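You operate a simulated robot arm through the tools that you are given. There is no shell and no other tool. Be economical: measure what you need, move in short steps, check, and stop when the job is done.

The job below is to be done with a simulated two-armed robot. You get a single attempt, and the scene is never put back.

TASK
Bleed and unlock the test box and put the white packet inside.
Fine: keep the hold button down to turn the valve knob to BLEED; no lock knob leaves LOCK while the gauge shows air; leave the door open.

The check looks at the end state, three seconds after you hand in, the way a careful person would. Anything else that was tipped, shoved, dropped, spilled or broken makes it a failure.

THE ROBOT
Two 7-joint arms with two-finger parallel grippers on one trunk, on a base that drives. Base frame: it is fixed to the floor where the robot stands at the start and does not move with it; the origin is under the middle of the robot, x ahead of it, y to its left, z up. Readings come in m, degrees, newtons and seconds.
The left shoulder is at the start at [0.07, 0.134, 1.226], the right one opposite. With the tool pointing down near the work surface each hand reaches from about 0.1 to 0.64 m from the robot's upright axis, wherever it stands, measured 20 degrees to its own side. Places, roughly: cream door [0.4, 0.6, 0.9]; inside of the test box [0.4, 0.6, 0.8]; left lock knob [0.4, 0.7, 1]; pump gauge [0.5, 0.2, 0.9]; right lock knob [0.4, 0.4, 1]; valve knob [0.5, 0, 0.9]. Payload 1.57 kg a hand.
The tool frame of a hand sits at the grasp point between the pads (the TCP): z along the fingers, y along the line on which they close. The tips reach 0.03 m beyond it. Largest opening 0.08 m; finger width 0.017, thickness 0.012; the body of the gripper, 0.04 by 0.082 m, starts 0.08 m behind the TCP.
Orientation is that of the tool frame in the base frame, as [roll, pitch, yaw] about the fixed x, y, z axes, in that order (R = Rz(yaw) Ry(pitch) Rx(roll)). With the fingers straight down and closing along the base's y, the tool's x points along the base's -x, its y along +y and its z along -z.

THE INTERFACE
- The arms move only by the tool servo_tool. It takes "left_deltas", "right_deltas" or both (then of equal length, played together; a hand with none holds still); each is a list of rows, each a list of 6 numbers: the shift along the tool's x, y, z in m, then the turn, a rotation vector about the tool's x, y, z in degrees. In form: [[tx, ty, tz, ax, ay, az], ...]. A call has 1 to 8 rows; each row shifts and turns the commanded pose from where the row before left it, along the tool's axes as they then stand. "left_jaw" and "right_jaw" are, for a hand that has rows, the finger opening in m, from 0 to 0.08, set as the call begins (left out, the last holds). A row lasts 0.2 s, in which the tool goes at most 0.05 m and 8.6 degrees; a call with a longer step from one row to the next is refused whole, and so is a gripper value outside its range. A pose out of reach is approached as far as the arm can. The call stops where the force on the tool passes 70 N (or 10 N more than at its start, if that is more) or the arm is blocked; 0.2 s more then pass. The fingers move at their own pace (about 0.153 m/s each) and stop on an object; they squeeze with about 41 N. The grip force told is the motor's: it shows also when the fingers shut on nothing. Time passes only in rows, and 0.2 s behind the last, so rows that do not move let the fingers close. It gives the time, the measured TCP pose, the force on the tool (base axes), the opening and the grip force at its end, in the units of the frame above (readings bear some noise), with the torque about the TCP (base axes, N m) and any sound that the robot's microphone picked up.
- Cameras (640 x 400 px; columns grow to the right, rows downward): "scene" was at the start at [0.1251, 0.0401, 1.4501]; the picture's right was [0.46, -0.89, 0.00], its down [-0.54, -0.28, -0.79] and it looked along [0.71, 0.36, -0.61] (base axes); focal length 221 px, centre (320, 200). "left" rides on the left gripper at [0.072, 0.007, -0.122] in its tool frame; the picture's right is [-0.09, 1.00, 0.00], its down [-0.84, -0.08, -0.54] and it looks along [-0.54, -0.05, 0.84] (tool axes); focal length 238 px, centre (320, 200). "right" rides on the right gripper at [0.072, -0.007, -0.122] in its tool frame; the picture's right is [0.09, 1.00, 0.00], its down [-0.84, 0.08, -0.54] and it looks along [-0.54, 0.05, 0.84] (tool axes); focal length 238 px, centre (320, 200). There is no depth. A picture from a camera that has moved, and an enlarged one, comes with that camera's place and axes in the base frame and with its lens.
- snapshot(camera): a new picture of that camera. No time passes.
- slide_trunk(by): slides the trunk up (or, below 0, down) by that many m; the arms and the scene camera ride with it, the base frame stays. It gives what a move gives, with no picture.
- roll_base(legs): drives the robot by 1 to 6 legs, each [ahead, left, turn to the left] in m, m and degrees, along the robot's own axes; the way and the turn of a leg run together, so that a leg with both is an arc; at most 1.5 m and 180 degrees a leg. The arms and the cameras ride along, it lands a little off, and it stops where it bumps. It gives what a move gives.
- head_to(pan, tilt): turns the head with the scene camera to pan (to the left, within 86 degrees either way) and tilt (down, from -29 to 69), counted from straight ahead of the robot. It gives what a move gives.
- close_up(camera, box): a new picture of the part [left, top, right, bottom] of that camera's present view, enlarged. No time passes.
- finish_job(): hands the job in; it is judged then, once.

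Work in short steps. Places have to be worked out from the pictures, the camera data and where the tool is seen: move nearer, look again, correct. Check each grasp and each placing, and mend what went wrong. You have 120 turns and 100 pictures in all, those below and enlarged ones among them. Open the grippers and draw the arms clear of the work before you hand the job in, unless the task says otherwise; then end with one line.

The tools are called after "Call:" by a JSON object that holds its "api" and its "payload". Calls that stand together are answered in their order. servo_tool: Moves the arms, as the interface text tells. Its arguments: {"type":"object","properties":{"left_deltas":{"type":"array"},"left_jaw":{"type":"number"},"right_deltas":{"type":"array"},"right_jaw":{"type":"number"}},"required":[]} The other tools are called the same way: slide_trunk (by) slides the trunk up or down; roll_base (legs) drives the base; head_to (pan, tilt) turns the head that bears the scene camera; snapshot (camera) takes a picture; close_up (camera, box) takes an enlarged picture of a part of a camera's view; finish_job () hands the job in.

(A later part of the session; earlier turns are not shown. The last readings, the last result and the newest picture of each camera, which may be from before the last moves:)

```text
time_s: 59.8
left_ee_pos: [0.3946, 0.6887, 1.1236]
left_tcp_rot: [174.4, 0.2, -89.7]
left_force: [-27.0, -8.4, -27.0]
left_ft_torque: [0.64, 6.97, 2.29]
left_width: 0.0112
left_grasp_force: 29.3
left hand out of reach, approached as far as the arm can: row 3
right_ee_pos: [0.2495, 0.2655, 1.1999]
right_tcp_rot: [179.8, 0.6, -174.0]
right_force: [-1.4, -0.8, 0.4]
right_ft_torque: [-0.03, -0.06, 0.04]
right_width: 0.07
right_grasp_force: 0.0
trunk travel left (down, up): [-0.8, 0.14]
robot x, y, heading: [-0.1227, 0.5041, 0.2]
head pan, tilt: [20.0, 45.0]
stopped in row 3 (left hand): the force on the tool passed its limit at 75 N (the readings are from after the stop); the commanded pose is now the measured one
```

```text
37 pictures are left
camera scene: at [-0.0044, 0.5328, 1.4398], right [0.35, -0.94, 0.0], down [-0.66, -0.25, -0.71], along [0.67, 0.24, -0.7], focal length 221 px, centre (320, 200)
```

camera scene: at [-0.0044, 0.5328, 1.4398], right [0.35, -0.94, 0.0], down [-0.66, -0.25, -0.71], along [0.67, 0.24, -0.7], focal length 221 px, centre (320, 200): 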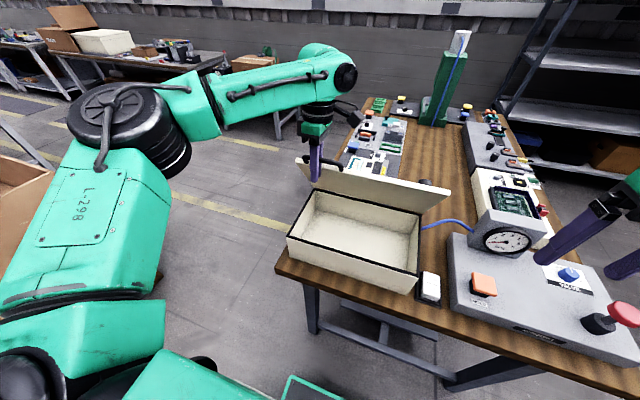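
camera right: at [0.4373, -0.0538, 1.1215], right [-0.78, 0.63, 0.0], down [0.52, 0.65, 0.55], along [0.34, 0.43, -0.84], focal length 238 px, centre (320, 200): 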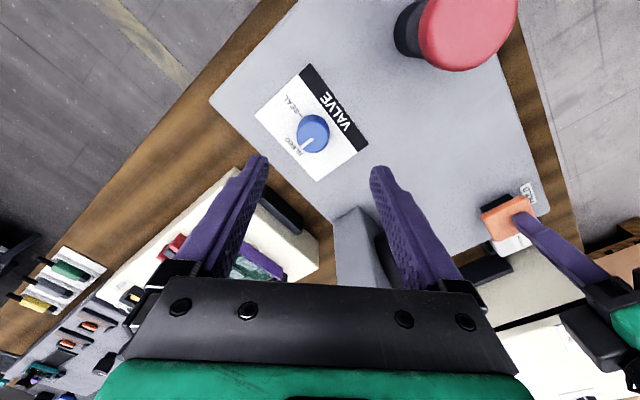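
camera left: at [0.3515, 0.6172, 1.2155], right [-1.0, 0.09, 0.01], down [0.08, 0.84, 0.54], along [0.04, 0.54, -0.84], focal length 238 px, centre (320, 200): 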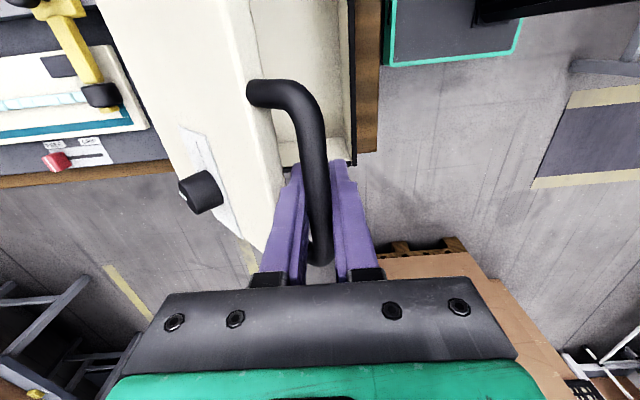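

The inner fingertip jams against the lid edge at this steep angle (lid ~52°). I hold with the left and bring the closed right hand in front of the lid's underside to push it onward from there.

Call:
{"api": "servo_tool", "payload": {"right_deltas": [[-0.018, 0.0347, 0.012, 0, 0, 0], [-0.018, 0.0347, 0.012, 0, 0, 0], [-0.018, 0.0347, 0.012, 0, 0, 0], [-0.018, 0.0347, 0.012, 0, 0, 0], [-0.018, 0.0347, 0.012, 0, 0, 0], [-0.018, 0.0347, 0.012, 0, 0, 0]], "right_jaw": 0.0}}

Call:
{"api": "snapshot", "payload": {"camera": "right"}}

Call:
{"api": "snapshot", "payload": {"camera": "scene"}}

```text
time_s: 61.2
left_ee_pos: [0.399, 0.6885, 1.1278]
left_tcp_rot: [174.4, 0.2, -89.7]
left_force: [-36.5, -0.9, -16.2]
left_ft_torque: [0.57, 7.48, 2.77]
left_width: 0.0114
left_grasp_force: 28.9
right_ee_pos: [0.3382, 0.4839, 1.1296]
right_tcp_rot: [179.7, 0.5, -174.0]
right_force: [0.8, -0.5, -0.6]
right_ft_torque: [-0.02, 0.03, -0.02]
right_width: 0.0
right_grasp_force: 21.1
trunk travel left (down, up): [-0.8, 0.14]
robot x, y, heading: [-0.1175, 0.5059, 0.4]
head pan, tilt: [20.0, 45.0]
```

```text
36 pictures are left
camera right: at [0.2672, 0.4687, 1.2495], right [-0.2, 0.98, 0.0], down [0.82, 0.16, 0.55], along [0.54, 0.11, -0.84], focal length 238 px, centre (320, 200)
```

right: 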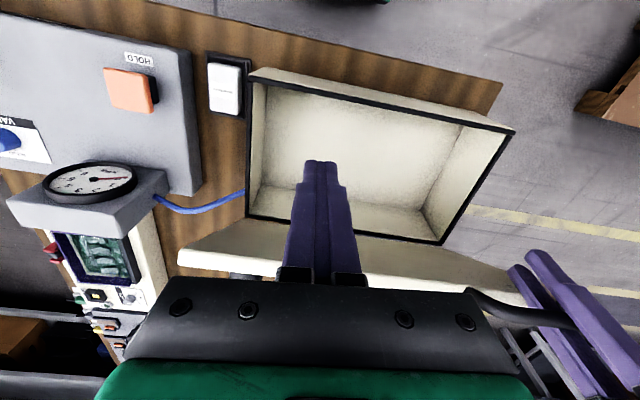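

```text
35 pictures are left
camera scene: at [-0.0003, 0.5321, 1.4393], right [0.35, -0.94, 0.0], down [-0.66, -0.24, -0.71], along [0.67, 0.24, -0.7], focal length 221 px, centre (320, 200)
```

scene: 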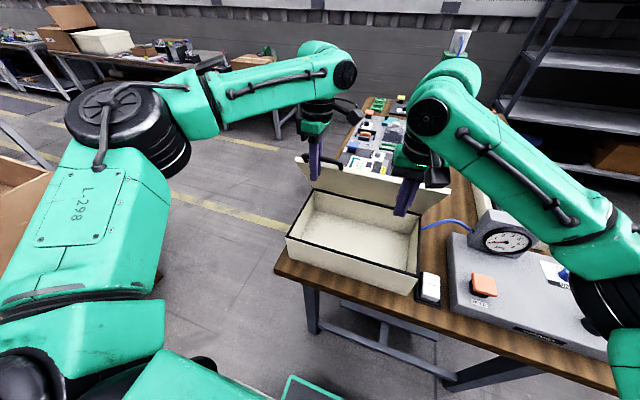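

The right fingers are in front of the lid. I lower 5 cm and move forward toward contact.

Call:
{"api": "servo_tool", "payload": {"right_deltas": [[0, 0, 0.025, 0, 0, 0], [0, 0, 0.025, 0, 0, 0], [-0.02, -0.002, 0, 0, 0, 0], [-0.02, -0.002, 0, 0, 0, 0], [-0.01, -0.001, 0, 0, 0, 0]]}}

Call:
{"api": "snapshot", "payload": {"camera": "right"}}

```text
time_s: 62.4
left_ee_pos: [0.3986, 0.6885, 1.125]
left_tcp_rot: [174.4, 0.2, -89.8]
left_force: [-32.9, -2.5, -19.3]
left_ft_torque: [0.9, 8.17, 2.77]
left_width: 0.0114
left_grasp_force: 28.9
right_ee_pos: [0.3904, 0.4858, 1.0799]
right_tcp_rot: [179.8, 0.5, -173.9]
right_force: [1.2, 0.7, 0.3]
right_ft_torque: [-0.01, -0.01, 0.02]
right_width: 0.0
right_grasp_force: 20.9
trunk travel left (down, up): [-0.8, 0.14]
robot x, y, heading: [-0.1217, 0.5053, 0.2]
head pan, tilt: [20.0, 45.0]
```

```text
34 pictures are left
camera right: at [0.318, 0.4696, 1.2006], right [-0.2, 0.98, 0.0], down [0.82, 0.16, 0.55], along [0.54, 0.11, -0.84], focal length 238 px, centre (320, 200)
```

right: 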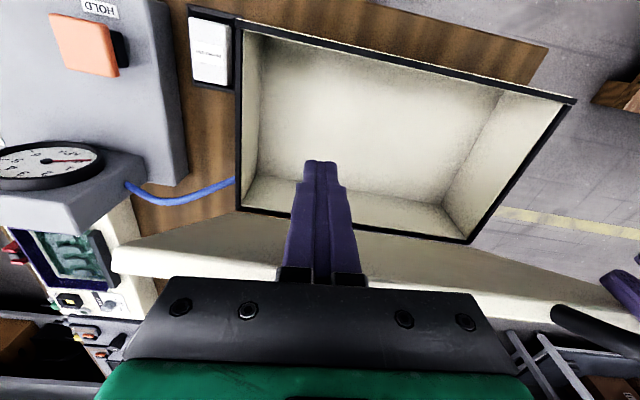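

No contact yet; I go on in small steps.

Call:
{"api": "servo_tool", "payload": {"right_deltas": [[-0.01, -0.001, 0, 0, 0, 0], [-0.01, -0.001, 0, 0, 0, 0], [-0.01, -0.001, 0, 0, 0, 0]]}}

```text
time_s: 63.1
left_ee_pos: [0.394, 0.6888, 1.1229]
left_tcp_rot: [174.1, 0.3, -89.6]
left_force: [0.0, 2.9, 1.5]
left_ft_torque: [-1.29, 8.0, 0.82]
left_width: 0.0116
left_grasp_force: 28.6
right_ee_pos: [0.4001, 0.4857, 1.0774]
right_tcp_rot: [-179.8, -1.1, -173.2]
right_force: [-40.7, -5.9, -8.3]
right_ft_torque: [0.32, -1.45, -0.53]
right_width: 0.0001
right_grasp_force: 21.8
trunk travel left (down, up): [-0.8, 0.14]
robot x, y, heading: [-0.1226, 0.5038, 0.2]
head pan, tilt: [20.0, 45.0]
stopped in row 3 (right hand): the force on the tool passed its limit at 92 N (the readings are from after the stop); the commanded pose is now the measured one
```

The right hand now supports the lid (40 N). I open the left fingers and lift them off the bar.

Call:
{"api": "servo_tool", "payload": {"left_deltas": [[0, 0, 0, 0, 0, 0], [0, 0, -0.02, 0, 0, 0], [0, 0, -0.03, 0, 0, 0], [0, 0, -0.04, 0, 0, 0]], "left_jaw": 0.04}}

Call:
{"api": "snapshot", "payload": {"camera": "scene"}}

```text
time_s: 63.8
left_ee_pos: [0.389, 0.6884, 1.1342]
left_tcp_rot: [170.6, 0.3, -89.8]
left_force: [-4.6, -14.4, -41.8]
left_ft_torque: [1.02, 6.01, 1.49]
left_width: 0.0437
left_grasp_force: 2.0
left hand out of reach, approached as far as the arm can: row 2, 3
right_ee_pos: [0.4096, 0.4863, 1.0783]
right_tcp_rot: [179.9, -0.5, -173.4]
right_force: [-0.2, 0.2, 0.4]
right_ft_torque: [-0.04, -0.11, -0.02]
right_width: 0.0
right_grasp_force: 21.8
trunk travel left (down, up): [-0.8, 0.14]
robot x, y, heading: [-0.1209, 0.5045, 0.1]
head pan, tilt: [20.0, 45.0]
stopped in row 3 (left hand): the force on the tool passed its limit at 80 N (the readings are from after the stop); the commanded pose is now the measured one
```

```text
33 pictures are left
camera scene: at [0.0029, 0.531, 1.4386], right [0.34, -0.94, 0.0], down [-0.66, -0.24, -0.71], along [0.66, 0.24, -0.71], focal length 221 px, centre (320, 200)
```

scene: 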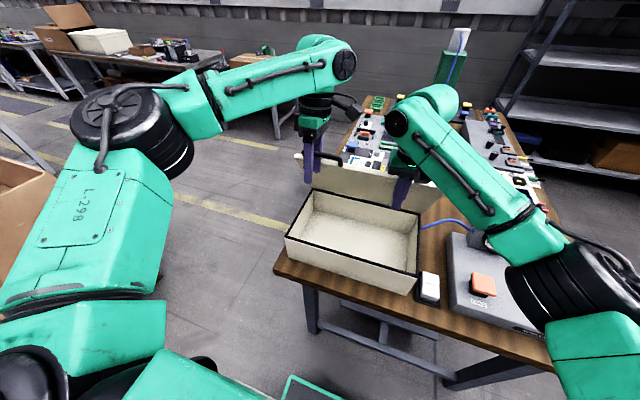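

The left hand met resistance and is at a joint limit. I look through its camera.

Call:
{"api": "snapshot", "payload": {"camera": "left"}}

Call:
{"api": "close_up", "payload": {"camera": "scene", "box": [280, 80, 460, 220]}}

```text
32 pictures are left
camera left: at [0.4025, 0.6173, 1.2561], right [-0.98, 0.09, 0.16], down [0.16, 0.83, 0.53], along [-0.09, 0.54, -0.83], focal length 238 px, centre (320, 200)
```

left: 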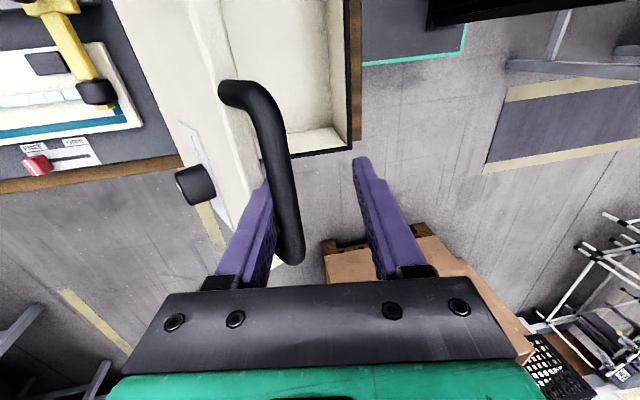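

```text
2.86 times, centred on (370, 150) of scene
camera zoom: at [0.0029, 0.531, 1.4386], right [0.34, -0.94, 0.0], down [-0.66, -0.24, -0.71], along [0.66, 0.24, -0.71], focal length 630 px, centre (177, 343)
```

zoom: 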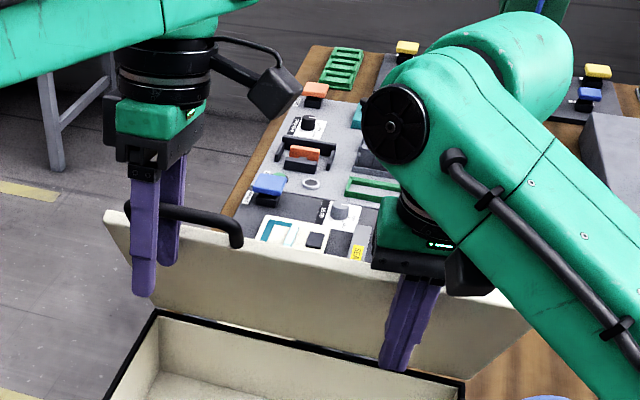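

The inner finger is wedged between bar and lid edge because the loop is now steep. I tilt the tool further along the lid's normal (tips toward me) and retract along the fingers.

Call:
{"api": "servo_tool", "payload": {"left_deltas": [[0, 0, 0, -5, 0, 0], [0, 0, 0, -5, 0, 0], [0, 0, -0.01, -5, 0, 0], [0, 0, -0.015, -3, 0, 0], [0, 0, -0.015, 0, 0, 0]], "left_jaw": 0.036}}

Call:
{"api": "snapshot", "payload": {"camera": "left"}}

Call:
{"api": "close_up", "payload": {"camera": "scene", "box": [280, 80, 460, 220]}}

```text
time_s: 64.5
left_ee_pos: [0.3682, 0.6984, 1.1416]
left_tcp_rot: [161.4, -0.4, -89.5]
left_force: [38.4, -4.5, -18.9]
left_ft_torque: [0.46, 1.25, -0.04]
left_width: 0.0735
left_grasp_force: 21.6
left hand out of reach, approached as far as the arm can: row 1, 2, 3
right_ee_pos: [0.407, 0.4839, 1.0716]
right_tcp_rot: [180.0, -2.1, -173.0]
right_force: [-36.9, -9.5, 3.6]
right_ft_torque: [0.48, -1.88, -0.58]
right_width: 0.0001
right_grasp_force: 21.3
trunk travel left (down, up): [-0.8, 0.14]
robot x, y, heading: [-0.1201, 0.5037, -0.2]
head pan, tilt: [20.0, 45.0]
stopped in row 3 (left hand): the force on the tool passed its limit at 88 N (the readings are from after the stop); the commanded pose is now the measured one
```

```text
30 pictures are left
camera left: at [0.4009, 0.6289, 1.259], right [-0.94, 0.09, 0.32], down [0.24, 0.84, 0.48], along [-0.23, 0.53, -0.82], focal length 238 px, centre (320, 200)
```

left: 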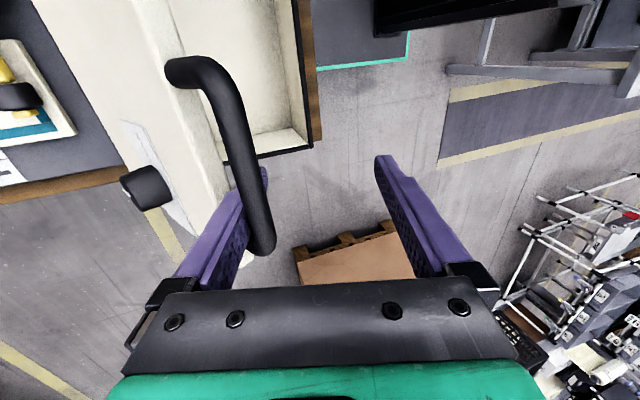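

```text
2.86 times, centred on (370, 150) of scene
camera zoom: at [0.0079, 0.5272, 1.4387], right [0.34, -0.94, 0.0], down [-0.67, -0.24, -0.71], along [0.66, 0.24, -0.71], focal length 630 px, centre (177, 343)
```

zoom: 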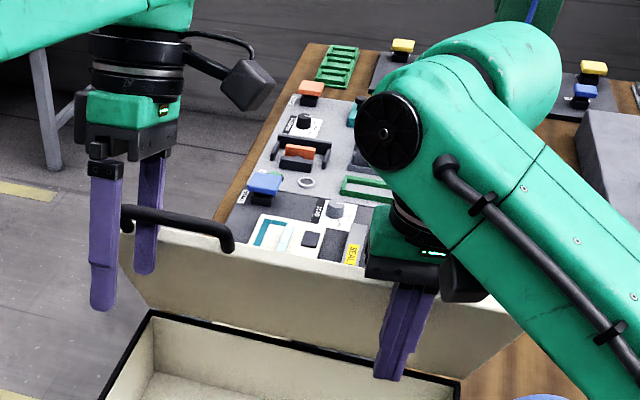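

The hand was pushed toward me and the inner finger pulls on the bar. I relieve by moving it forward, then retract along the fingers.

Call:
{"api": "servo_tool", "payload": {"left_deltas": [[0, -0.01, -0.003, 0, 0, 0], [0, -0.01, -0.003, 0, 0, 0], [0, -0.003, -0.015, 0, 0, 0], [0, 0, -0.02, 0, 0, 0], [0, 0, -0.02, 0, 0, 0]], "left_jaw": 0.06}}

Call:
{"api": "snapshot", "payload": {"camera": "left"}}

```text
time_s: 65.5
left_ee_pos: [0.3751, 0.703, 1.1556]
left_tcp_rot: [161.4, -1.3, -90.2]
left_force: [17.9, -16.0, -18.3]
left_ft_torque: [-0.27, 0.58, -0.79]
left_width: 0.0789
left_grasp_force: 10.8
left hand out of reach, approached as far as the arm can: row 1, 2, 3, 4
right_ee_pos: [0.4087, 0.4833, 1.0724]
right_tcp_rot: [179.5, -2.0, -172.9]
right_force: [-9.3, -1.0, -4.4]
right_ft_torque: [0.11, -0.38, -0.15]
right_width: 0.0
right_grasp_force: 21.5
trunk travel left (down, up): [-0.8, 0.14]
robot x, y, heading: [-0.1195, 0.5009, -0.4]
head pan, tilt: [20.0, 45.0]
stopped in row 4 (left hand): the force on the tool passed its limit at 82 N (the readings are from after the stop); the commanded pose is now the measured one
```

```text
28 pictures are left
camera left: at [0.4055, 0.6366, 1.2753], right [-0.94, 0.1, 0.32], down [0.25, 0.85, 0.47], along [-0.22, 0.52, -0.82], focal length 238 px, centre (320, 200)
```

left: 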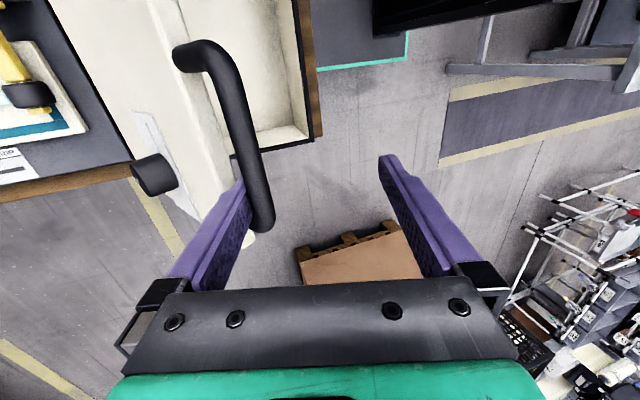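

The bar is nearing the fingertips, but the arm is at its limit. I use the trunk instead: up 3 cm lifts the left fingers out while the right fingers stay in front of the lid.

Call:
{"api": "slide_trunk", "payload": {"by": 0.03}}

Call:
{"api": "snapshot", "payload": {"camera": "left"}}

```text
time_s: 66.1
left_ee_pos: [0.3799, 0.7048, 1.1729]
left_tcp_rot: [161.4, -1.6, -90.1]
left_force: [25.8, -11.3, -63.9]
left_ft_torque: [-0.31, 0.62, -0.8]
left_width: 0.0799
left_grasp_force: 12.0
right_ee_pos: [0.4086, 0.4858, 1.0955]
right_tcp_rot: [179.7, -2.3, -172.7]
right_force: [-2.9, 0.2, -0.2]
right_ft_torque: [0.01, -0.09, 0.0]
right_width: 0.0
right_grasp_force: 21.5
trunk travel left (down, up): [-0.823, 0.117]
robot x, y, heading: [-0.1215, 0.5053, -0.4]
head pan, tilt: [20.0, 45.0]
stopped: the force on the tool passed its limit at 77 N (the readings are from after the stop); the commanded pose is now the measured one
```

```text
27 pictures are left
camera left: at [0.4102, 0.6366, 1.2922], right [-0.94, 0.1, 0.31], down [0.25, 0.85, 0.47], along [-0.22, 0.52, -0.83], focal length 238 px, centre (320, 200)
```

left: 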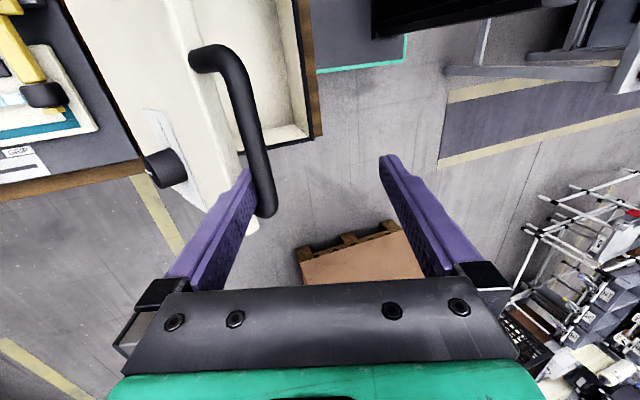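

The inner finger still presses the bar (26 N in x). I open the jaw fully, untilt slightly and move the hand forward to unload it.

Call:
{"api": "servo_tool", "payload": {"left_deltas": [[0, -0.006, 0.0, 4, 0, 0], [0, -0.006, 0.0, 4, 0, 0], [0, -0.006, 0.0, 0, 0, 0]], "left_jaw": 0.08}}

```text
time_s: 66.9
left_ee_pos: [0.3873, 0.7082, 1.176]
left_tcp_rot: [170.1, -1.4, -89.8]
left_force: [0.5, -0.2, 0.7]
left_ft_torque: [-0.02, -0.01, 0.0]
left_width: 0.0801
left_grasp_force: 0.0
right_ee_pos: [0.4016, 0.4865, 1.0995]
right_tcp_rot: [179.7, -1.8, -172.6]
right_force: [-4.7, 0.3, 3.4]
right_ft_torque: [-0.07, -0.15, -0.05]
right_width: 0.0
right_grasp_force: 21.0
trunk travel left (down, up): [-0.823, 0.117]
robot x, y, heading: [-0.12, 0.5043, -0.3]
head pan, tilt: [20.0, 45.0]
```

The left hand is free of load. I lift it out.

Call:
{"api": "servo_tool", "payload": {"left_deltas": [[0, 0, -0.015, 0, 0, 0], [0, 0, -0.02, 0, 0, 0], [0, 0, -0.02, 0, 0, 0]]}}

Call:
{"api": "snapshot", "payload": {"camera": "left"}}

Call:
{"api": "snapshot", "payload": {"camera": "scene"}}

```text
time_s: 67.7
left_ee_pos: [0.3865, 0.7139, 1.2238]
left_tcp_rot: [170.1, -1.5, -89.9]
left_force: [-0.1, 0.3, -0.7]
left_ft_torque: [-0.02, 0.01, -0.02]
left_width: 0.0801
left_grasp_force: 0.2
left hand out of reach, approached as far as the arm can: row 3
right_ee_pos: [0.4015, 0.487, 1.0979]
right_tcp_rot: [179.8, -1.8, -172.7]
right_force: [-5.1, 0.4, 2.6]
right_ft_torque: [-0.1, -0.13, -0.08]
right_width: 0.0
right_grasp_force: 21.8
trunk travel left (down, up): [-0.823, 0.117]
robot x, y, heading: [-0.1219, 0.5014, -0.5]
head pan, tilt: [20.0, 45.0]
```

```text
26 pictures are left
camera left: at [0.3993, 0.6458, 1.3481], right [-0.98, 0.1, 0.17], down [0.17, 0.85, 0.5], along [-0.1, 0.52, -0.85], focal length 238 px, centre (320, 200)
```

left: 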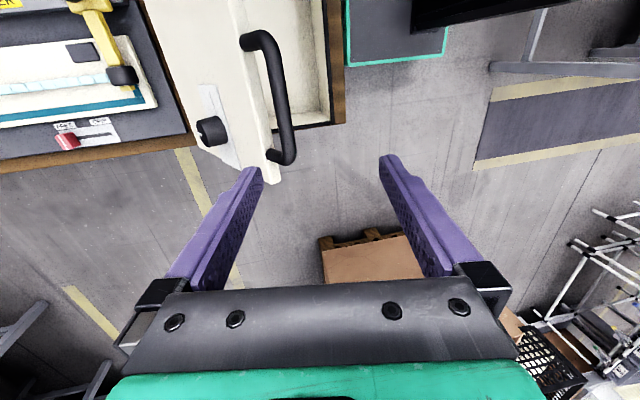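

```text
25 pictures are left
camera scene: at [0.0029, 0.5304, 1.4624], right [0.34, -0.94, 0.0], down [-0.66, -0.24, -0.71], along [0.67, 0.24, -0.71], focal length 221 px, centre (320, 200)
```

scene: 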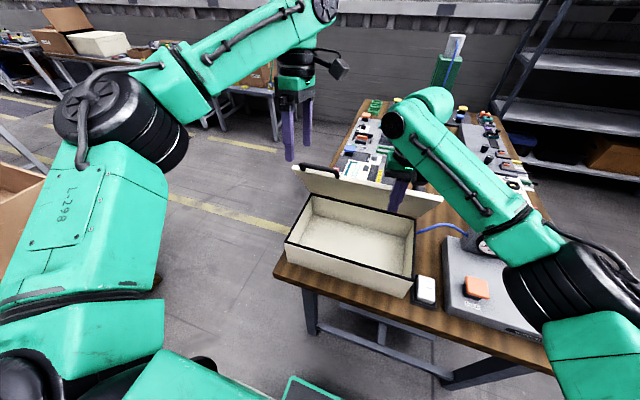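

The left hand is clear and the right holds the lid at ~55°. I pull the left back and push the lid onward with the right hand.

Call:
{"api": "servo_tool", "payload": {"left_deltas": [[0, 0.03, 0, 0, 0, 0], [0, 0.03, 0, 0, 0, 0], [0, 0.03, 0, 0, 0, 0], [0, 0.02, 0, 0, 0, 0], [0, 0, 0, 0, 0, 8], [0, 0, 0, 0, 0, 8]], "right_deltas": [[-0.015, -0.002, 0, 0, 0, 0], [-0.015, -0.002, 0, 0, 0, 0], [-0.015, -0.002, 0, 0, 0, 0], [-0.015, -0.002, 0, 0, 0, 0], [-0.015, -0.002, 0, 0, 0, 0], [-0.015, -0.002, 0, 0, 0, 0]]}}

Call:
{"api": "snapshot", "payload": {"camera": "scene"}}

```text
time_s: 69.1
left_ee_pos: [0.2813, 0.7116, 1.2446]
left_tcp_rot: [170.8, -4.1, -105.8]
left_force: [0.1, 0.8, -0.1]
left_ft_torque: [-0.03, 0.06, 0.01]
left_width: 0.0797
left_grasp_force: 0.0
right_ee_pos: [0.4598, 0.4762, 1.0971]
right_tcp_rot: [179.7, -1.8, -172.7]
right_force: [-1.7, -1.3, -0.5]
right_ft_torque: [0.04, -0.1, -0.02]
right_width: 0.0001
right_grasp_force: 20.8
right hand out of reach, approached as far as the arm can: row 4, 5, 6
trunk travel left (down, up): [-0.823, 0.117]
robot x, y, heading: [-0.1175, 0.5009, -0.4]
head pan, tilt: [20.0, 45.0]
```

```text
24 pictures are left
camera scene: at [0.0051, 0.5293, 1.4622], right [0.34, -0.94, 0.0], down [-0.67, -0.24, -0.71], along [0.67, 0.24, -0.71], focal length 221 px, centre (320, 200)
```

scene: 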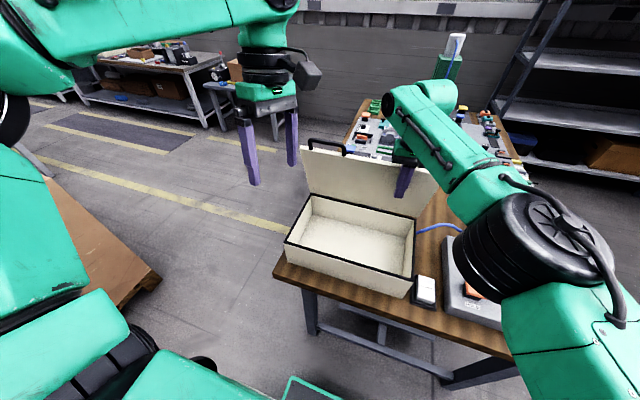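

The lid is near 75° and the right arm is at reach. I drive the base forward 0.1 m to push the lid past vertical.

Call:
{"api": "roll_base", "payload": {"legs": [[0.1, 0, 0]]}}

Call:
{"api": "snapshot", "payload": {"camera": "scene"}}

```text
time_s: 70.3
left_ee_pos: [0.3784, 0.7125, 1.2428]
left_tcp_rot: [170.6, -4.2, -105.6]
left_force: [1.1, -0.4, -0.7]
left_ft_torque: [0.0, 0.03, -0.03]
left_width: 0.0802
left_grasp_force: 0.0
right_ee_pos: [0.5504, 0.4778, 1.0941]
right_tcp_rot: [179.7, -3.7, -172.3]
right_force: [-0.1, 0.7, 0.0]
right_ft_torque: [0.0, 0.03, 0.01]
right_width: 0.0
right_grasp_force: 22.0
trunk travel left (down, up): [-0.823, 0.117]
robot x, y, heading: [-0.0217, 0.5014, -0.3]
head pan, tilt: [20.0, 45.0]
stopped in leg 1: the force on the tool passed its limit at 79 N (the readings are from after the stop); the commanded pose is now the measured one
```

```text
23 pictures are left
camera scene: at [0.102, 0.5294, 1.462], right [0.34, -0.94, 0.0], down [-0.67, -0.24, -0.71], along [0.66, 0.24, -0.71], focal length 221 px, centre (320, 200)
```

scene: 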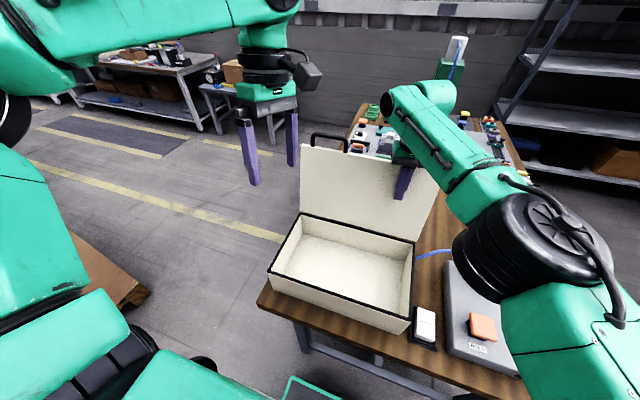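

The lid hit its end stop (79 N spike, now 0). I back the right hand off and check that the lid stays.

Call:
{"api": "servo_tool", "payload": {"right_deltas": [[0.02, 0, 0, 0, 0, 0], [0.02, 0, 0, 0, 0, 0], [0.03, 0, -0.02, 0, 0, 0], [0.03, -0.02, -0.03, 0, 0, 0], [0.03, -0.04, -0.02, 0, 0, 0], [0.01, -0.045, 0, 0, 0, 0], [0, -0.045, 0, 0, 0, 0]], "right_jaw": 0.0}}

Call:
{"api": "snapshot", "payload": {"camera": "scene"}}

Call:
{"api": "snapshot", "payload": {"camera": "right"}}

```text
refused: row 5 steps farther than a row can; nothing moved
```

```text
22 pictures are left
camera scene: at [0.102, 0.5294, 1.462], right [0.34, -0.94, 0.0], down [-0.67, -0.24, -0.71], along [0.66, 0.24, -0.71], focal length 221 px, centre (320, 200)
```

scene: 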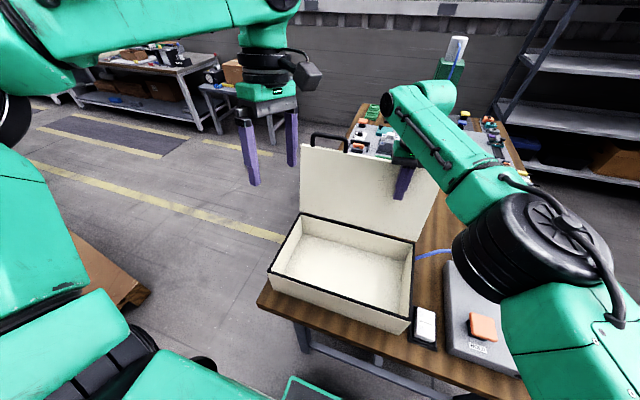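

```text
21 pictures are left
camera right: at [0.487, 0.4625, 1.2198], right [-0.22, 0.97, 0.01], down [0.85, 0.19, 0.49], along [0.47, 0.12, -0.87], focal length 238 px, centre (320, 200)
```

right: 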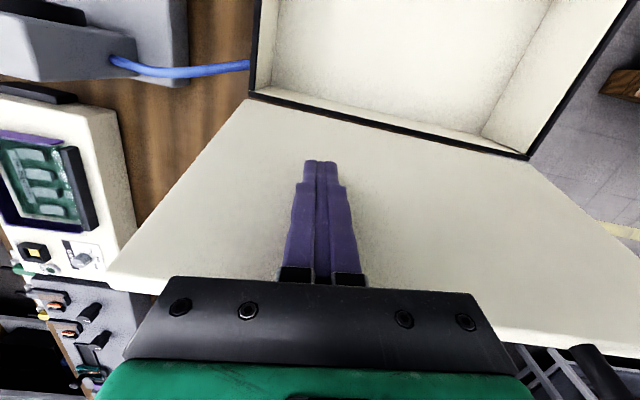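

One row was too long; I redo the retreat with shorter steps.

Call:
{"api": "servo_tool", "payload": {"right_deltas": [[0.02, 0, 0, 0, 0, 0], [0.02, 0, 0, 0, 0, 0], [0.03, 0, -0.01, 0, 0, 0], [0.03, -0.02, -0.02, 0, 0, 0], [0.03, -0.03, -0.01, 0, 0, 0], [0.01, -0.045, 0, 0, 0, 0], [0, -0.045, 0, 0, 0, 0]]}}

Call:
{"api": "snapshot", "payload": {"camera": "scene"}}

Call:
{"api": "snapshot", "payload": {"camera": "right"}}

```text
time_s: 71.9
left_ee_pos: [0.377, 0.7114, 1.2426]
left_tcp_rot: [170.5, -4.1, -105.6]
left_force: [0.2, 0.5, -0.1]
left_ft_torque: [0.01, 0.0, 0.02]
left_width: 0.08
left_grasp_force: 0.0
right_ee_pos: [0.4308, 0.3214, 1.1422]
right_tcp_rot: [179.7, -3.6, -172.4]
right_force: [1.1, -0.8, 0.3]
right_ft_torque: [0.03, 0.02, 0.01]
right_width: 0.0
right_grasp_force: 21.4
right hand out of reach, approached as far as the arm can: row 1
trunk travel left (down, up): [-0.823, 0.117]
robot x, y, heading: [-0.0232, 0.5008, -0.0]
head pan, tilt: [20.0, 45.0]
```

```text
20 pictures are left
camera scene: at [0.1004, 0.528, 1.4622], right [0.34, -0.94, 0.0], down [-0.67, -0.24, -0.71], along [0.67, 0.24, -0.71], focal length 221 px, centre (320, 200)
```

scene: 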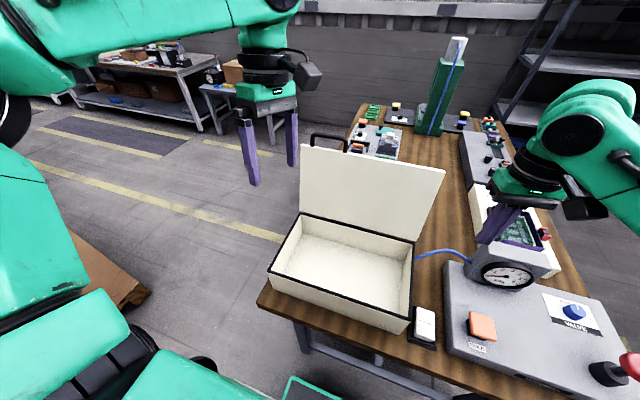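

```text
19 pictures are left
camera right: at [0.3676, 0.306, 1.2677], right [-0.22, 0.97, 0.01], down [0.85, 0.19, 0.49], along [0.47, 0.12, -0.87], focal length 238 px, centre (320, 200)
```

right: 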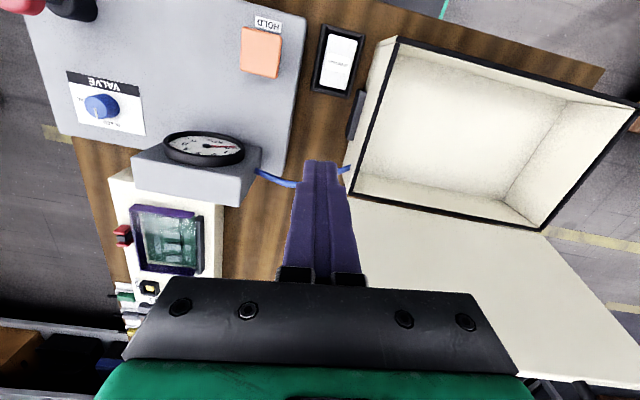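

The lid stays open. The packet is near [0.353, 0.338], top z≈0.85. I level the right hand, open the jaw and move above the packet for a closer look.

Call:
{"api": "servo_tool", "payload": {"right_deltas": [[0, 0, 0, 0, -3.6, 0], [0, 0, 0, 0, 0, 7.6], [0.026, 0.0055, 0.03, 0, 0, 0], [0.026, 0.0055, 0.04, 0, 0, 0], [0.026, 0.0055, 0.04, 0, 0, 0], [0, 0, 0, 0, 0, 0]], "right_jaw": 0.08}}

Call:
{"api": "snapshot", "payload": {"camera": "right"}}

Call:
{"api": "close_up", "payload": {"camera": "scene", "box": [370, 270, 490, 370]}}

```text
time_s: 73.3
left_ee_pos: [0.3764, 0.7131, 1.2422]
left_tcp_rot: [170.6, -4.2, -105.6]
left_force: [-0.8, -0.6, 0.1]
left_ft_torque: [0.0, 0.0, 0.01]
left_width: 0.0801
left_grasp_force: 0.1
right_ee_pos: [0.3488, 0.3356, 1.0318]
right_tcp_rot: [179.8, -0.1, -179.9]
right_force: [1.2, 0.9, 0.4]
right_ft_torque: [0.03, 0.0, -0.04]
right_width: 0.0799
right_grasp_force: 0.0
trunk travel left (down, up): [-0.823, 0.117]
robot x, y, heading: [-0.0239, 0.5054, -0.4]
head pan, tilt: [20.0, 45.0]
```

```text
18 pictures are left
camera right: at [0.2762, 0.3283, 1.1539], right [-0.09, 1.0, 0.0], down [0.84, 0.08, 0.54], along [0.54, 0.05, -0.84], focal length 238 px, centre (320, 200)
```

right: 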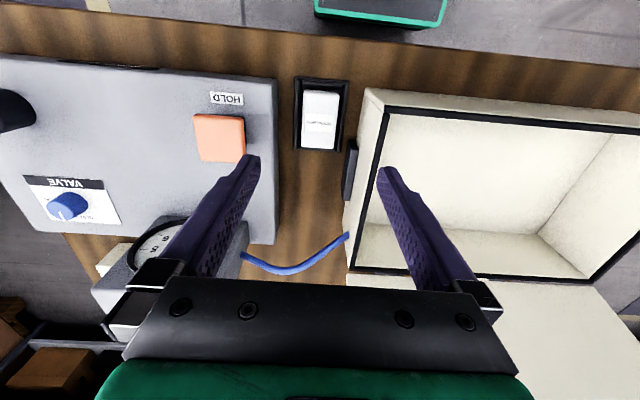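

```text
4.00 times, centred on (430, 320) of scene
camera zoom: at [0.1007, 0.5297, 1.4622], right [0.34, -0.94, 0.0], down [-0.67, -0.24, -0.71], along [0.67, 0.24, -0.71], focal length 882 px, centre (-120, -280)
```

zoom: 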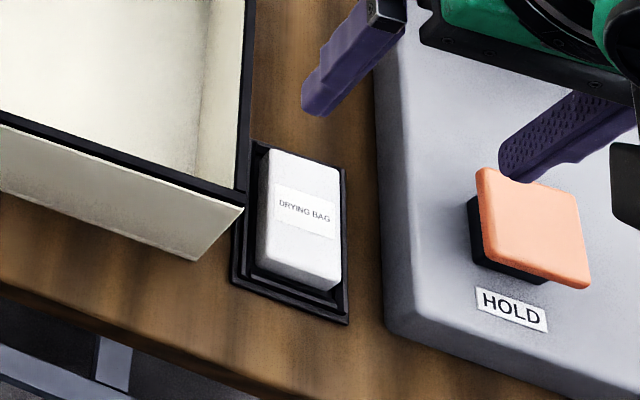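

The packet is centred at about [0.355, 0.335], 45 mm wide by 70 mm long, with the box wall at y≈0.385 beside it. I set the jaw to 56 mm and descend part-way.

Call:
{"api": "servo_tool", "payload": {"right_deltas": [[-0.006, -0.001, 0.02, 0, 0, 0], [0, 0, 0.035, 0, 0, 0], [0, 0, 0.035, 0, 0, 0], [0, 0, 0.02, 0, 0, 0]], "right_jaw": 0.056}}

Call:
{"api": "snapshot", "payload": {"camera": "right"}}

```text
time_s: 74.3
left_ee_pos: [0.377, 0.712, 1.2426]
left_tcp_rot: [170.6, -4.2, -105.6]
left_force: [-0.4, 0.4, 0.3]
left_ft_torque: [-0.02, 0.02, 0.04]
left_width: 0.0799
left_grasp_force: 0.1
right_ee_pos: [0.359, 0.3341, 0.9247]
right_tcp_rot: [179.8, 0.0, -179.8]
right_force: [-1.3, 0.3, 0.0]
right_ft_torque: [-0.01, -0.02, -0.02]
right_width: 0.0562
right_grasp_force: 0.0
trunk travel left (down, up): [-0.823, 0.117]
robot x, y, heading: [-0.0211, 0.5015, -0.3]
head pan, tilt: [20.0, 45.0]
```

```text
16 pictures are left
camera right: at [0.2873, 0.3268, 1.0446], right [-0.09, 1.0, 0.0], down [0.84, 0.08, 0.54], along [0.54, 0.05, -0.84], focal length 238 px, centre (320, 200)
```

right: 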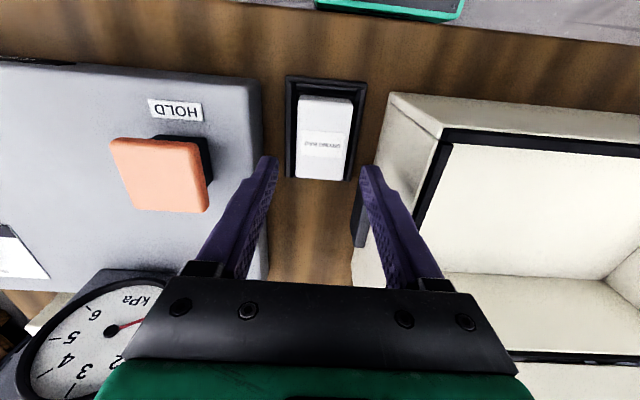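

Parallax puts the packet's top nearer z≈0.83, centred at [0.358, 0.337]. I continue down to TCP z≈0.865 and look again.

Call:
{"api": "servo_tool", "payload": {"right_deltas": [[0, 0.002, 0.03, 0, 0, 0], [0, 0, 0.02, 0, 0, 0], [0, 0, 0.01, 0, 0, 0]]}}

Call:
{"api": "snapshot", "payload": {"camera": "right"}}

Call:
{"api": "close_up", "payload": {"camera": "scene", "box": [370, 250, 490, 350]}}

```text
time_s: 75.1
left_ee_pos: [0.377, 0.7114, 1.243]
left_tcp_rot: [170.6, -4.3, -105.6]
left_force: [0.6, -0.6, 0.3]
left_ft_torque: [-0.05, 0.0, -0.01]
left_width: 0.0801
left_grasp_force: 0.1
right_ee_pos: [0.3601, 0.3384, 0.8628]
right_tcp_rot: [179.8, -0.1, -179.9]
right_force: [0.4, -0.4, -0.3]
right_ft_torque: [0.03, 0.0, 0.0]
right_width: 0.0561
right_grasp_force: 0.1
trunk travel left (down, up): [-0.823, 0.117]
robot x, y, heading: [-0.0229, 0.5005, -0.2]
head pan, tilt: [20.0, 45.0]
```

```text
15 pictures are left
camera right: at [0.2872, 0.3315, 0.9843], right [-0.09, 1.0, 0.0], down [0.84, 0.08, 0.54], along [0.54, 0.05, -0.84], focal length 238 px, centre (320, 200)
```

right: 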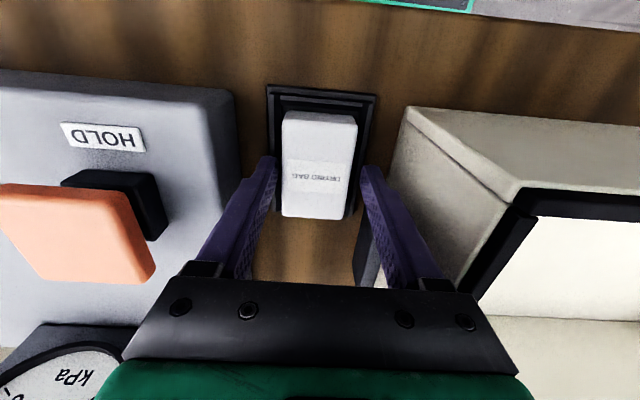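

```text
4.00 times, centred on (430, 300) of scene
camera zoom: at [0.1002, 0.5294, 1.4622], right [0.34, -0.94, 0.0], down [-0.67, -0.24, -0.71], along [0.67, 0.24, -0.71], focal length 882 px, centre (-120, -200)
```

zoom: 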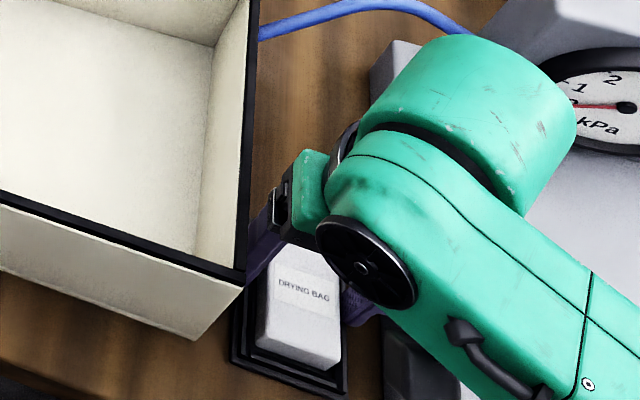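

Centred within 1 mm. I widen the jaw slightly to 62 mm and descend the last 25 mm in small steps.

Call:
{"api": "servo_tool", "payload": {"right_deltas": [[0, 0, 0, 0, 0, 0], [0, 0, 0.01, 0, 0, 0], [0, 0, 0.008, 0, 0, 0], [0, 0, 0.007, 0, 0, 0]], "right_jaw": 0.062}}

Call:
{"api": "snapshot", "payload": {"camera": "right"}}

```text
time_s: 75.9
left_ee_pos: [0.3672, 0.7133, 1.2459]
left_tcp_rot: [171.3, -4.3, -105.7]
left_force: [0.6, -0.2, 0.7]
left_ft_torque: [-0.02, 0.0, 0.01]
left_width: 0.0799
left_grasp_force: 0.1
right_ee_pos: [0.3591, 0.3398, 0.8633]
right_tcp_rot: [-179.9, 1.7, -180.0]
right_force: [-26.2, -0.5, 47.0]
right_ft_torque: [-1.61, 1.16, -0.74]
right_width: 0.063
right_grasp_force: 0.7
trunk travel left (down, up): [-0.823, 0.117]
robot x, y, heading: [-0.0236, 0.5041, -0.4]
head pan, tilt: [20.0, 45.0]
stopped in row 3 (right hand): the force on the tool passed its limit at 82 N (the readings are from after the stop); the commanded pose is now the measured one
```

```text
13 pictures are left
camera right: at [0.2827, 0.3327, 0.982], right [-0.09, 1.0, 0.0], down [0.82, 0.08, 0.57], along [0.56, 0.05, -0.82], focal length 238 px, centre (320, 200)
```

right: 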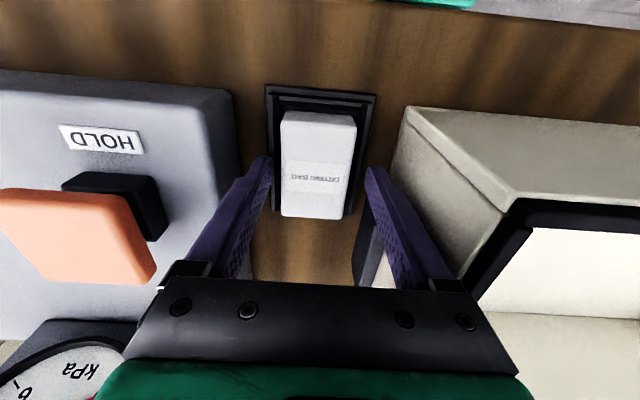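

The tips seem to be resting on the tray rim at z≈0.833; the packet's top is higher (~0.85). I rise 3 mm and close on the packet's upper part.

Call:
{"api": "servo_tool", "payload": {"right_deltas": [[0, -0.001, -0.003, 0, -1.7, 0], [0, 0, 0, 0, 0, 0]]}}

Call:
{"api": "servo_tool", "payload": {"right_deltas": [[0, 0, 0, 0, 0, 0], [0, 0, 0, 0, 0, 0], [0, 0, 0, 0, 0, 0]], "right_jaw": 0.0}}

Call:
{"api": "snapshot", "payload": {"camera": "right"}}

```text
time_s: 76.5
left_ee_pos: [0.3671, 0.7136, 1.2457]
left_tcp_rot: [171.1, -4.1, -105.6]
left_force: [1.1, -0.8, -0.6]
left_ft_torque: [0.05, 0.01, 0.02]
left_width: 0.0802
left_grasp_force: 0.0
right_ee_pos: [0.3571, 0.3383, 0.8631]
right_tcp_rot: [179.9, 3.3, -180.0]
right_force: [-24.5, 1.1, 30.9]
right_ft_torque: [-1.02, 0.98, -0.9]
right_width: 0.0616
right_grasp_force: 0.1
trunk travel left (down, up): [-0.823, 0.117]
robot x, y, heading: [-0.0219, 0.5034, -0.1]
head pan, tilt: [20.0, 45.0]
```

```text
time_s: 77.3
left_ee_pos: [0.3675, 0.7125, 1.2458]
left_tcp_rot: [171.1, -4.1, -105.6]
left_force: [-0.1, -0.8, -0.5]
left_ft_torque: [-0.03, -0.05, 0.0]
left_width: 0.0799
left_grasp_force: 0.0
right_ee_pos: [0.3573, 0.3372, 0.8617]
right_tcp_rot: [-180.0, 3.2, -179.8]
right_force: [-27.6, -2.3, 25.0]
right_ft_torque: [-2.1, 0.93, 0.75]
right_width: 0.0586
right_grasp_force: 40.5
trunk travel left (down, up): [-0.823, 0.117]
robot x, y, heading: [-0.0269, 0.5027, -0.2]
head pan, tilt: [20.0, 45.0]
```

```text
12 pictures are left
camera right: at [0.2789, 0.331, 0.9801], right [-0.09, 1.0, -0.01], down [0.81, 0.08, 0.59], along [0.59, 0.05, -0.81], focal length 238 px, centre (320, 200)
```

right: 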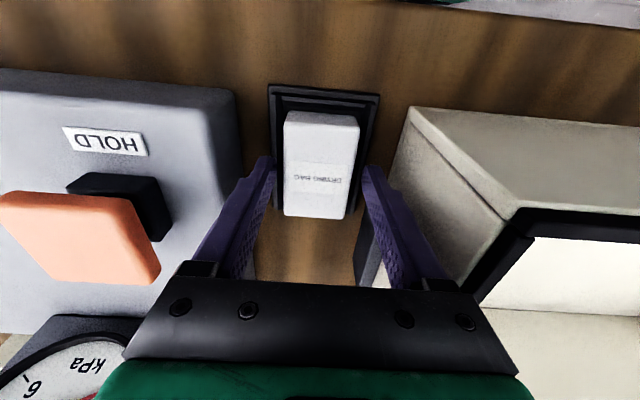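

The fingers stopped at 58.6 mm — on the tray's inner rim, not the packet. I open, level the tool, rise about 12 mm and look.

Call:
{"api": "servo_tool", "payload": {"right_deltas": [[0, 0, 0, 0, 0, 0], [0, 0, -0.004, 0, 3.3, 0], [0, 0, -0.004, 0, 0, 0], [0, 0, -0.004, 0, 0, 0]], "right_jaw": 0.062}}

Call:
{"api": "close_up", "payload": {"camera": "right", "box": [240, 70, 400, 240]}}

```text
time_s: 78.3
left_ee_pos: [0.3744, 0.7122, 1.2425]
left_tcp_rot: [170.8, -4.2, -105.6]
left_force: [0.0, -0.6, 0.4]
left_ft_torque: [0.04, 0.0, -0.02]
left_width: 0.0799
left_grasp_force: 0.1
right_ee_pos: [0.3652, 0.3384, 0.8723]
right_tcp_rot: [179.9, -0.3, -180.0]
right_force: [0.1, 0.3, 0.1]
right_ft_torque: [-0.02, 0.01, 0.01]
right_width: 0.0619
right_grasp_force: 0.0
trunk travel left (down, up): [-0.823, 0.117]
robot x, y, heading: [-0.0261, 0.5012, -0.1]
head pan, tilt: [20.0, 45.0]
```

```text
2.35 times, centred on (320, 155) of right
camera zoom: at [0.293, 0.331, 0.9935], right [-0.09, 1.0, 0.0], down [0.84, 0.08, 0.54], along [0.54, 0.05, -0.84], focal length 561 px, centre (320, 306)
```

zoom: 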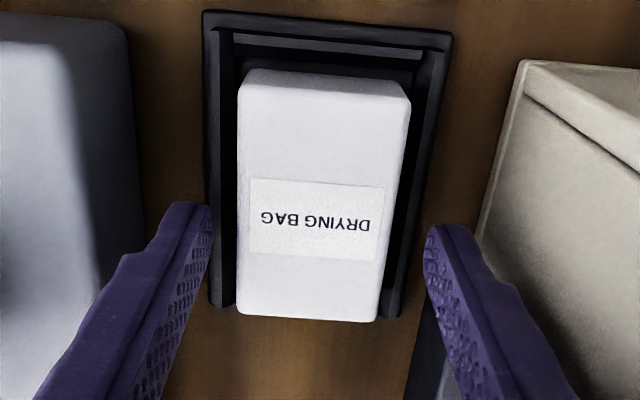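

Free again. I close here, at tips z≈0.842, and see whether the packet is caught.

Call:
{"api": "servo_tool", "payload": {"right_deltas": [[0.004, -0.0015, 0.002, 0, 0, 0], [0, 0, 0, 0, 0, 0], [0, 0, 0, 0, 0, 0], [0, 0, 0, 0, 0, 0]], "right_jaw": 0.0}}

Call:
{"api": "close_up", "payload": {"camera": "right", "box": [240, 70, 400, 240]}}

```text
time_s: 79.3
left_ee_pos: [0.3745, 0.7133, 1.2428]
left_tcp_rot: [170.6, -4.3, -105.6]
left_force: [-0.4, 0.5, 0.4]
left_ft_torque: [0.03, 0.04, 0.0]
left_width: 0.0801
left_grasp_force: 0.1
right_ee_pos: [0.3611, 0.338, 0.8697]
right_tcp_rot: [179.9, -0.1, 180.0]
right_force: [5.6, 1.3, 24.9]
right_ft_torque: [0.04, 0.29, 0.04]
right_width: 0.0429
right_grasp_force: 40.6
trunk travel left (down, up): [-0.823, 0.117]
robot x, y, heading: [-0.0281, 0.5, -0.4]
head pan, tilt: [20.0, 45.0]
```

```text
2.35 times, centred on (320, 155) of right
camera zoom: at [0.2898, 0.33, 0.992], right [-0.09, 1.0, 0.0], down [0.84, 0.08, 0.54], along [0.54, 0.05, -0.84], focal length 561 px, centre (320, 306)
```

zoom: 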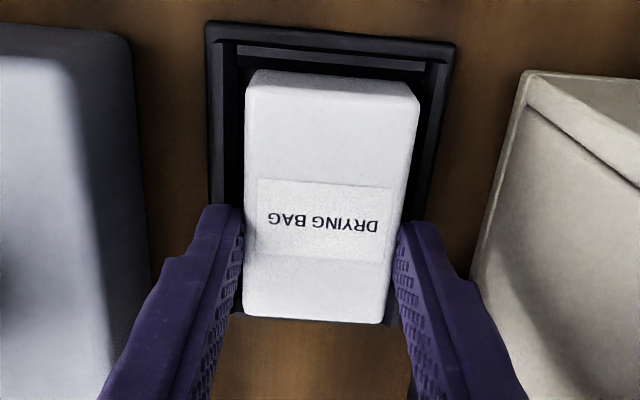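

The packet is gripped at 43 mm. I lift it straight up and look.

Call:
{"api": "servo_tool", "payload": {"right_deltas": [[0, 0, -0.01, 0, 0, 0], [0, 0, -0.02, 0, 0, 0], [0, 0, -0.035, 0, 0, 0], [0, 0, -0.045, 0, 0, 0], [0, 0, -0.045, 0, 0, 0], [0, 0, -0.035, 0, 0, 0]]}}

Call:
{"api": "snapshot", "payload": {"camera": "right"}}

```text
time_s: 80.7
left_ee_pos: [0.3771, 0.7129, 1.2429]
left_tcp_rot: [170.7, -4.3, -105.6]
left_force: [-0.2, -0.3, 0.9]
left_ft_torque: [0.01, -0.02, -0.05]
left_width: 0.08
left_grasp_force: 0.1
right_ee_pos: [0.3642, 0.3324, 1.0606]
right_tcp_rot: [179.9, -0.5, 180.0]
right_force: [0.4, -0.3, -0.7]
right_ft_torque: [0.01, 0.02, -0.03]
right_width: 0.0427
right_grasp_force: 41.2
trunk travel left (down, up): [-0.823, 0.117]
robot x, y, heading: [-0.0225, 0.5018, -0.5]
head pan, tilt: [20.0, 45.0]
```

```text
9 pictures are left
camera right: at [0.2922, 0.3251, 1.182], right [-0.09, 1.0, 0.0], down [0.84, 0.08, 0.54], along [0.53, 0.05, -0.84], focal length 238 px, centre (320, 200)
```

right: 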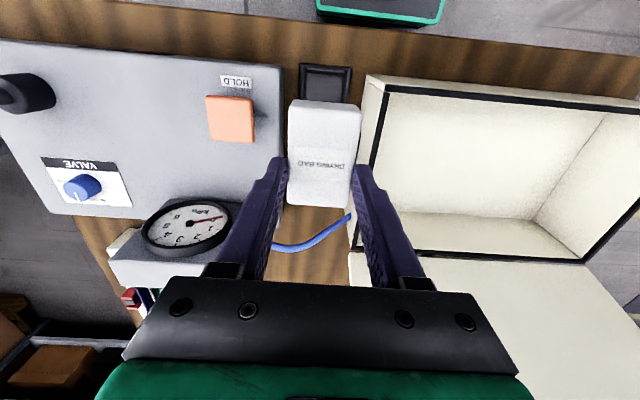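

The packet is held and clear; the tray stayed in place. I carry it over the box interior at about [0.42, 0.53], moving the left hand a bit further away.

Call:
{"api": "servo_tool", "payload": {"right_deltas": [[-0.0095, 0.033, 0, 0, 0, 0], [-0.0095, 0.033, 0, 0, 0, 0], [-0.0095, 0.033, 0, 0, 0, 0], [-0.0095, 0.033, 0, 0, 0, 0], [-0.0095, 0.033, 0, 0, 0, 0], [-0.0095, 0.033, 0, 0, 0, 0]], "left_deltas": [[-0.03, 0, 0, 0, 0, 0], [-0.03, 0, 0, 0, 0, 0], [-0.03, 0, 0, 0, 0, 0], [0, 0, 0, 0, 0, 0], [0, 0, 0, 0, 0, 0], [0, 0, 0, 0, 0, 0]]}}

Call:
{"api": "snapshot", "payload": {"camera": "right"}}

```text
time_s: 82.1
left_ee_pos: [0.4011, 0.8018, 1.2362]
left_tcp_rot: [170.6, -4.2, -105.6]
left_force: [-0.3, 0.7, 0.2]
left_ft_torque: [-0.04, 0.02, 0.01]
left_width: 0.0801
left_grasp_force: 0.1
right_ee_pos: [0.4202, 0.5335, 1.0588]
right_tcp_rot: [180.0, -0.4, -180.0]
right_force: [-0.2, 0.0, -0.2]
right_ft_torque: [-0.03, 0.01, -0.03]
right_width: 0.0431
right_grasp_force: 41.0
trunk travel left (down, up): [-0.823, 0.117]
robot x, y, heading: [-0.0253, 0.5034, -0.3]
head pan, tilt: [20.0, 45.0]
```

```text
8 pictures are left
camera right: at [0.3481, 0.5265, 1.1803], right [-0.09, 1.0, 0.0], down [0.84, 0.08, 0.54], along [0.53, 0.05, -0.84], focal length 238 px, centre (320, 200)
```

right: 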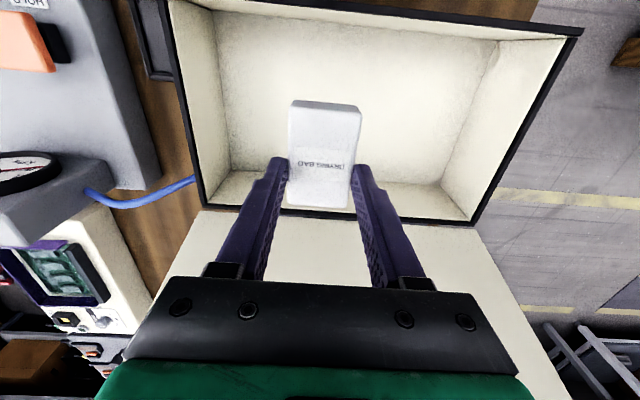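

Well over the interior. I lower to just above the expected floor.

Call:
{"api": "servo_tool", "payload": {"right_deltas": [[0.008, 0, 0.035, 0, 0, 0], [0, 0, 0.04, 0, 0, 0], [0, 0, 0.04, 0, 0, 0], [0, 0, 0.03, 0, 0, 0], [0, 0, 0.015, 0, 0, 0]]}}

Call:
{"api": "servo_tool", "payload": {"right_deltas": [[0, 0, 0.004, 0, 0, 0], [0, 0, 0.004, 0, 0, 0], [0, 0, 0.004, 0, 0, 0], [0, 0, 0.004, 0, 0, 0]]}}

Call:
{"api": "snapshot", "payload": {"camera": "right"}}

```text
time_s: 83.3
left_ee_pos: [0.402, 0.8004, 1.2368]
left_tcp_rot: [170.5, -4.1, -105.6]
left_force: [0.1, 0.4, -0.4]
left_ft_torque: [-0.04, 0.04, -0.02]
left_width: 0.0799
left_grasp_force: 0.1
right_ee_pos: [0.4111, 0.5338, 0.9019]
right_tcp_rot: [180.0, -0.4, -179.9]
right_force: [0.5, -0.3, -0.3]
right_ft_torque: [-0.03, -0.02, -0.02]
right_width: 0.0429
right_grasp_force: 41.4
trunk travel left (down, up): [-0.823, 0.117]
robot x, y, heading: [-0.0229, 0.5027, -0.1]
head pan, tilt: [20.0, 45.0]
```

```text
time_s: 84.3
left_ee_pos: [0.4022, 0.8, 1.2369]
left_tcp_rot: [170.6, -4.1, -105.6]
left_force: [0.9, 0.9, 0.0]
left_ft_torque: [0.03, 0.0, 0.01]
left_width: 0.0799
left_grasp_force: 0.1
right_ee_pos: [0.4122, 0.5324, 0.8855]
right_tcp_rot: [179.8, -0.3, -179.9]
right_force: [-0.1, -0.2, -0.9]
right_ft_torque: [-0.02, 0.04, -0.01]
right_width: 0.043
right_grasp_force: 40.9
trunk travel left (down, up): [-0.823, 0.117]
robot x, y, heading: [-0.0258, 0.5017, -0.3]
head pan, tilt: [20.0, 45.0]
```

```text
7 pictures are left
camera right: at [0.3398, 0.5261, 1.0062], right [-0.09, 1.0, 0.0], down [0.84, 0.08, 0.54], along [0.53, 0.05, -0.84], focal length 238 px, centre (320, 200)
```

right: 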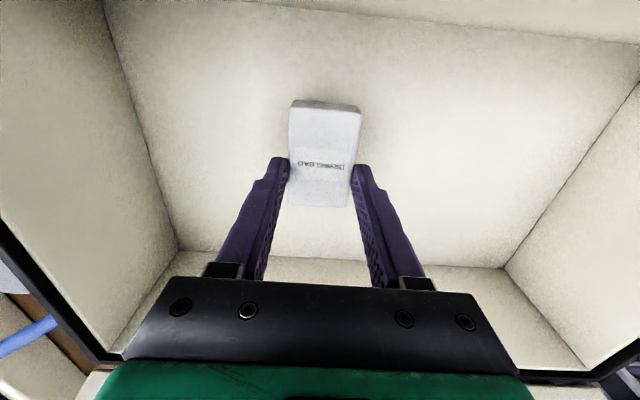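

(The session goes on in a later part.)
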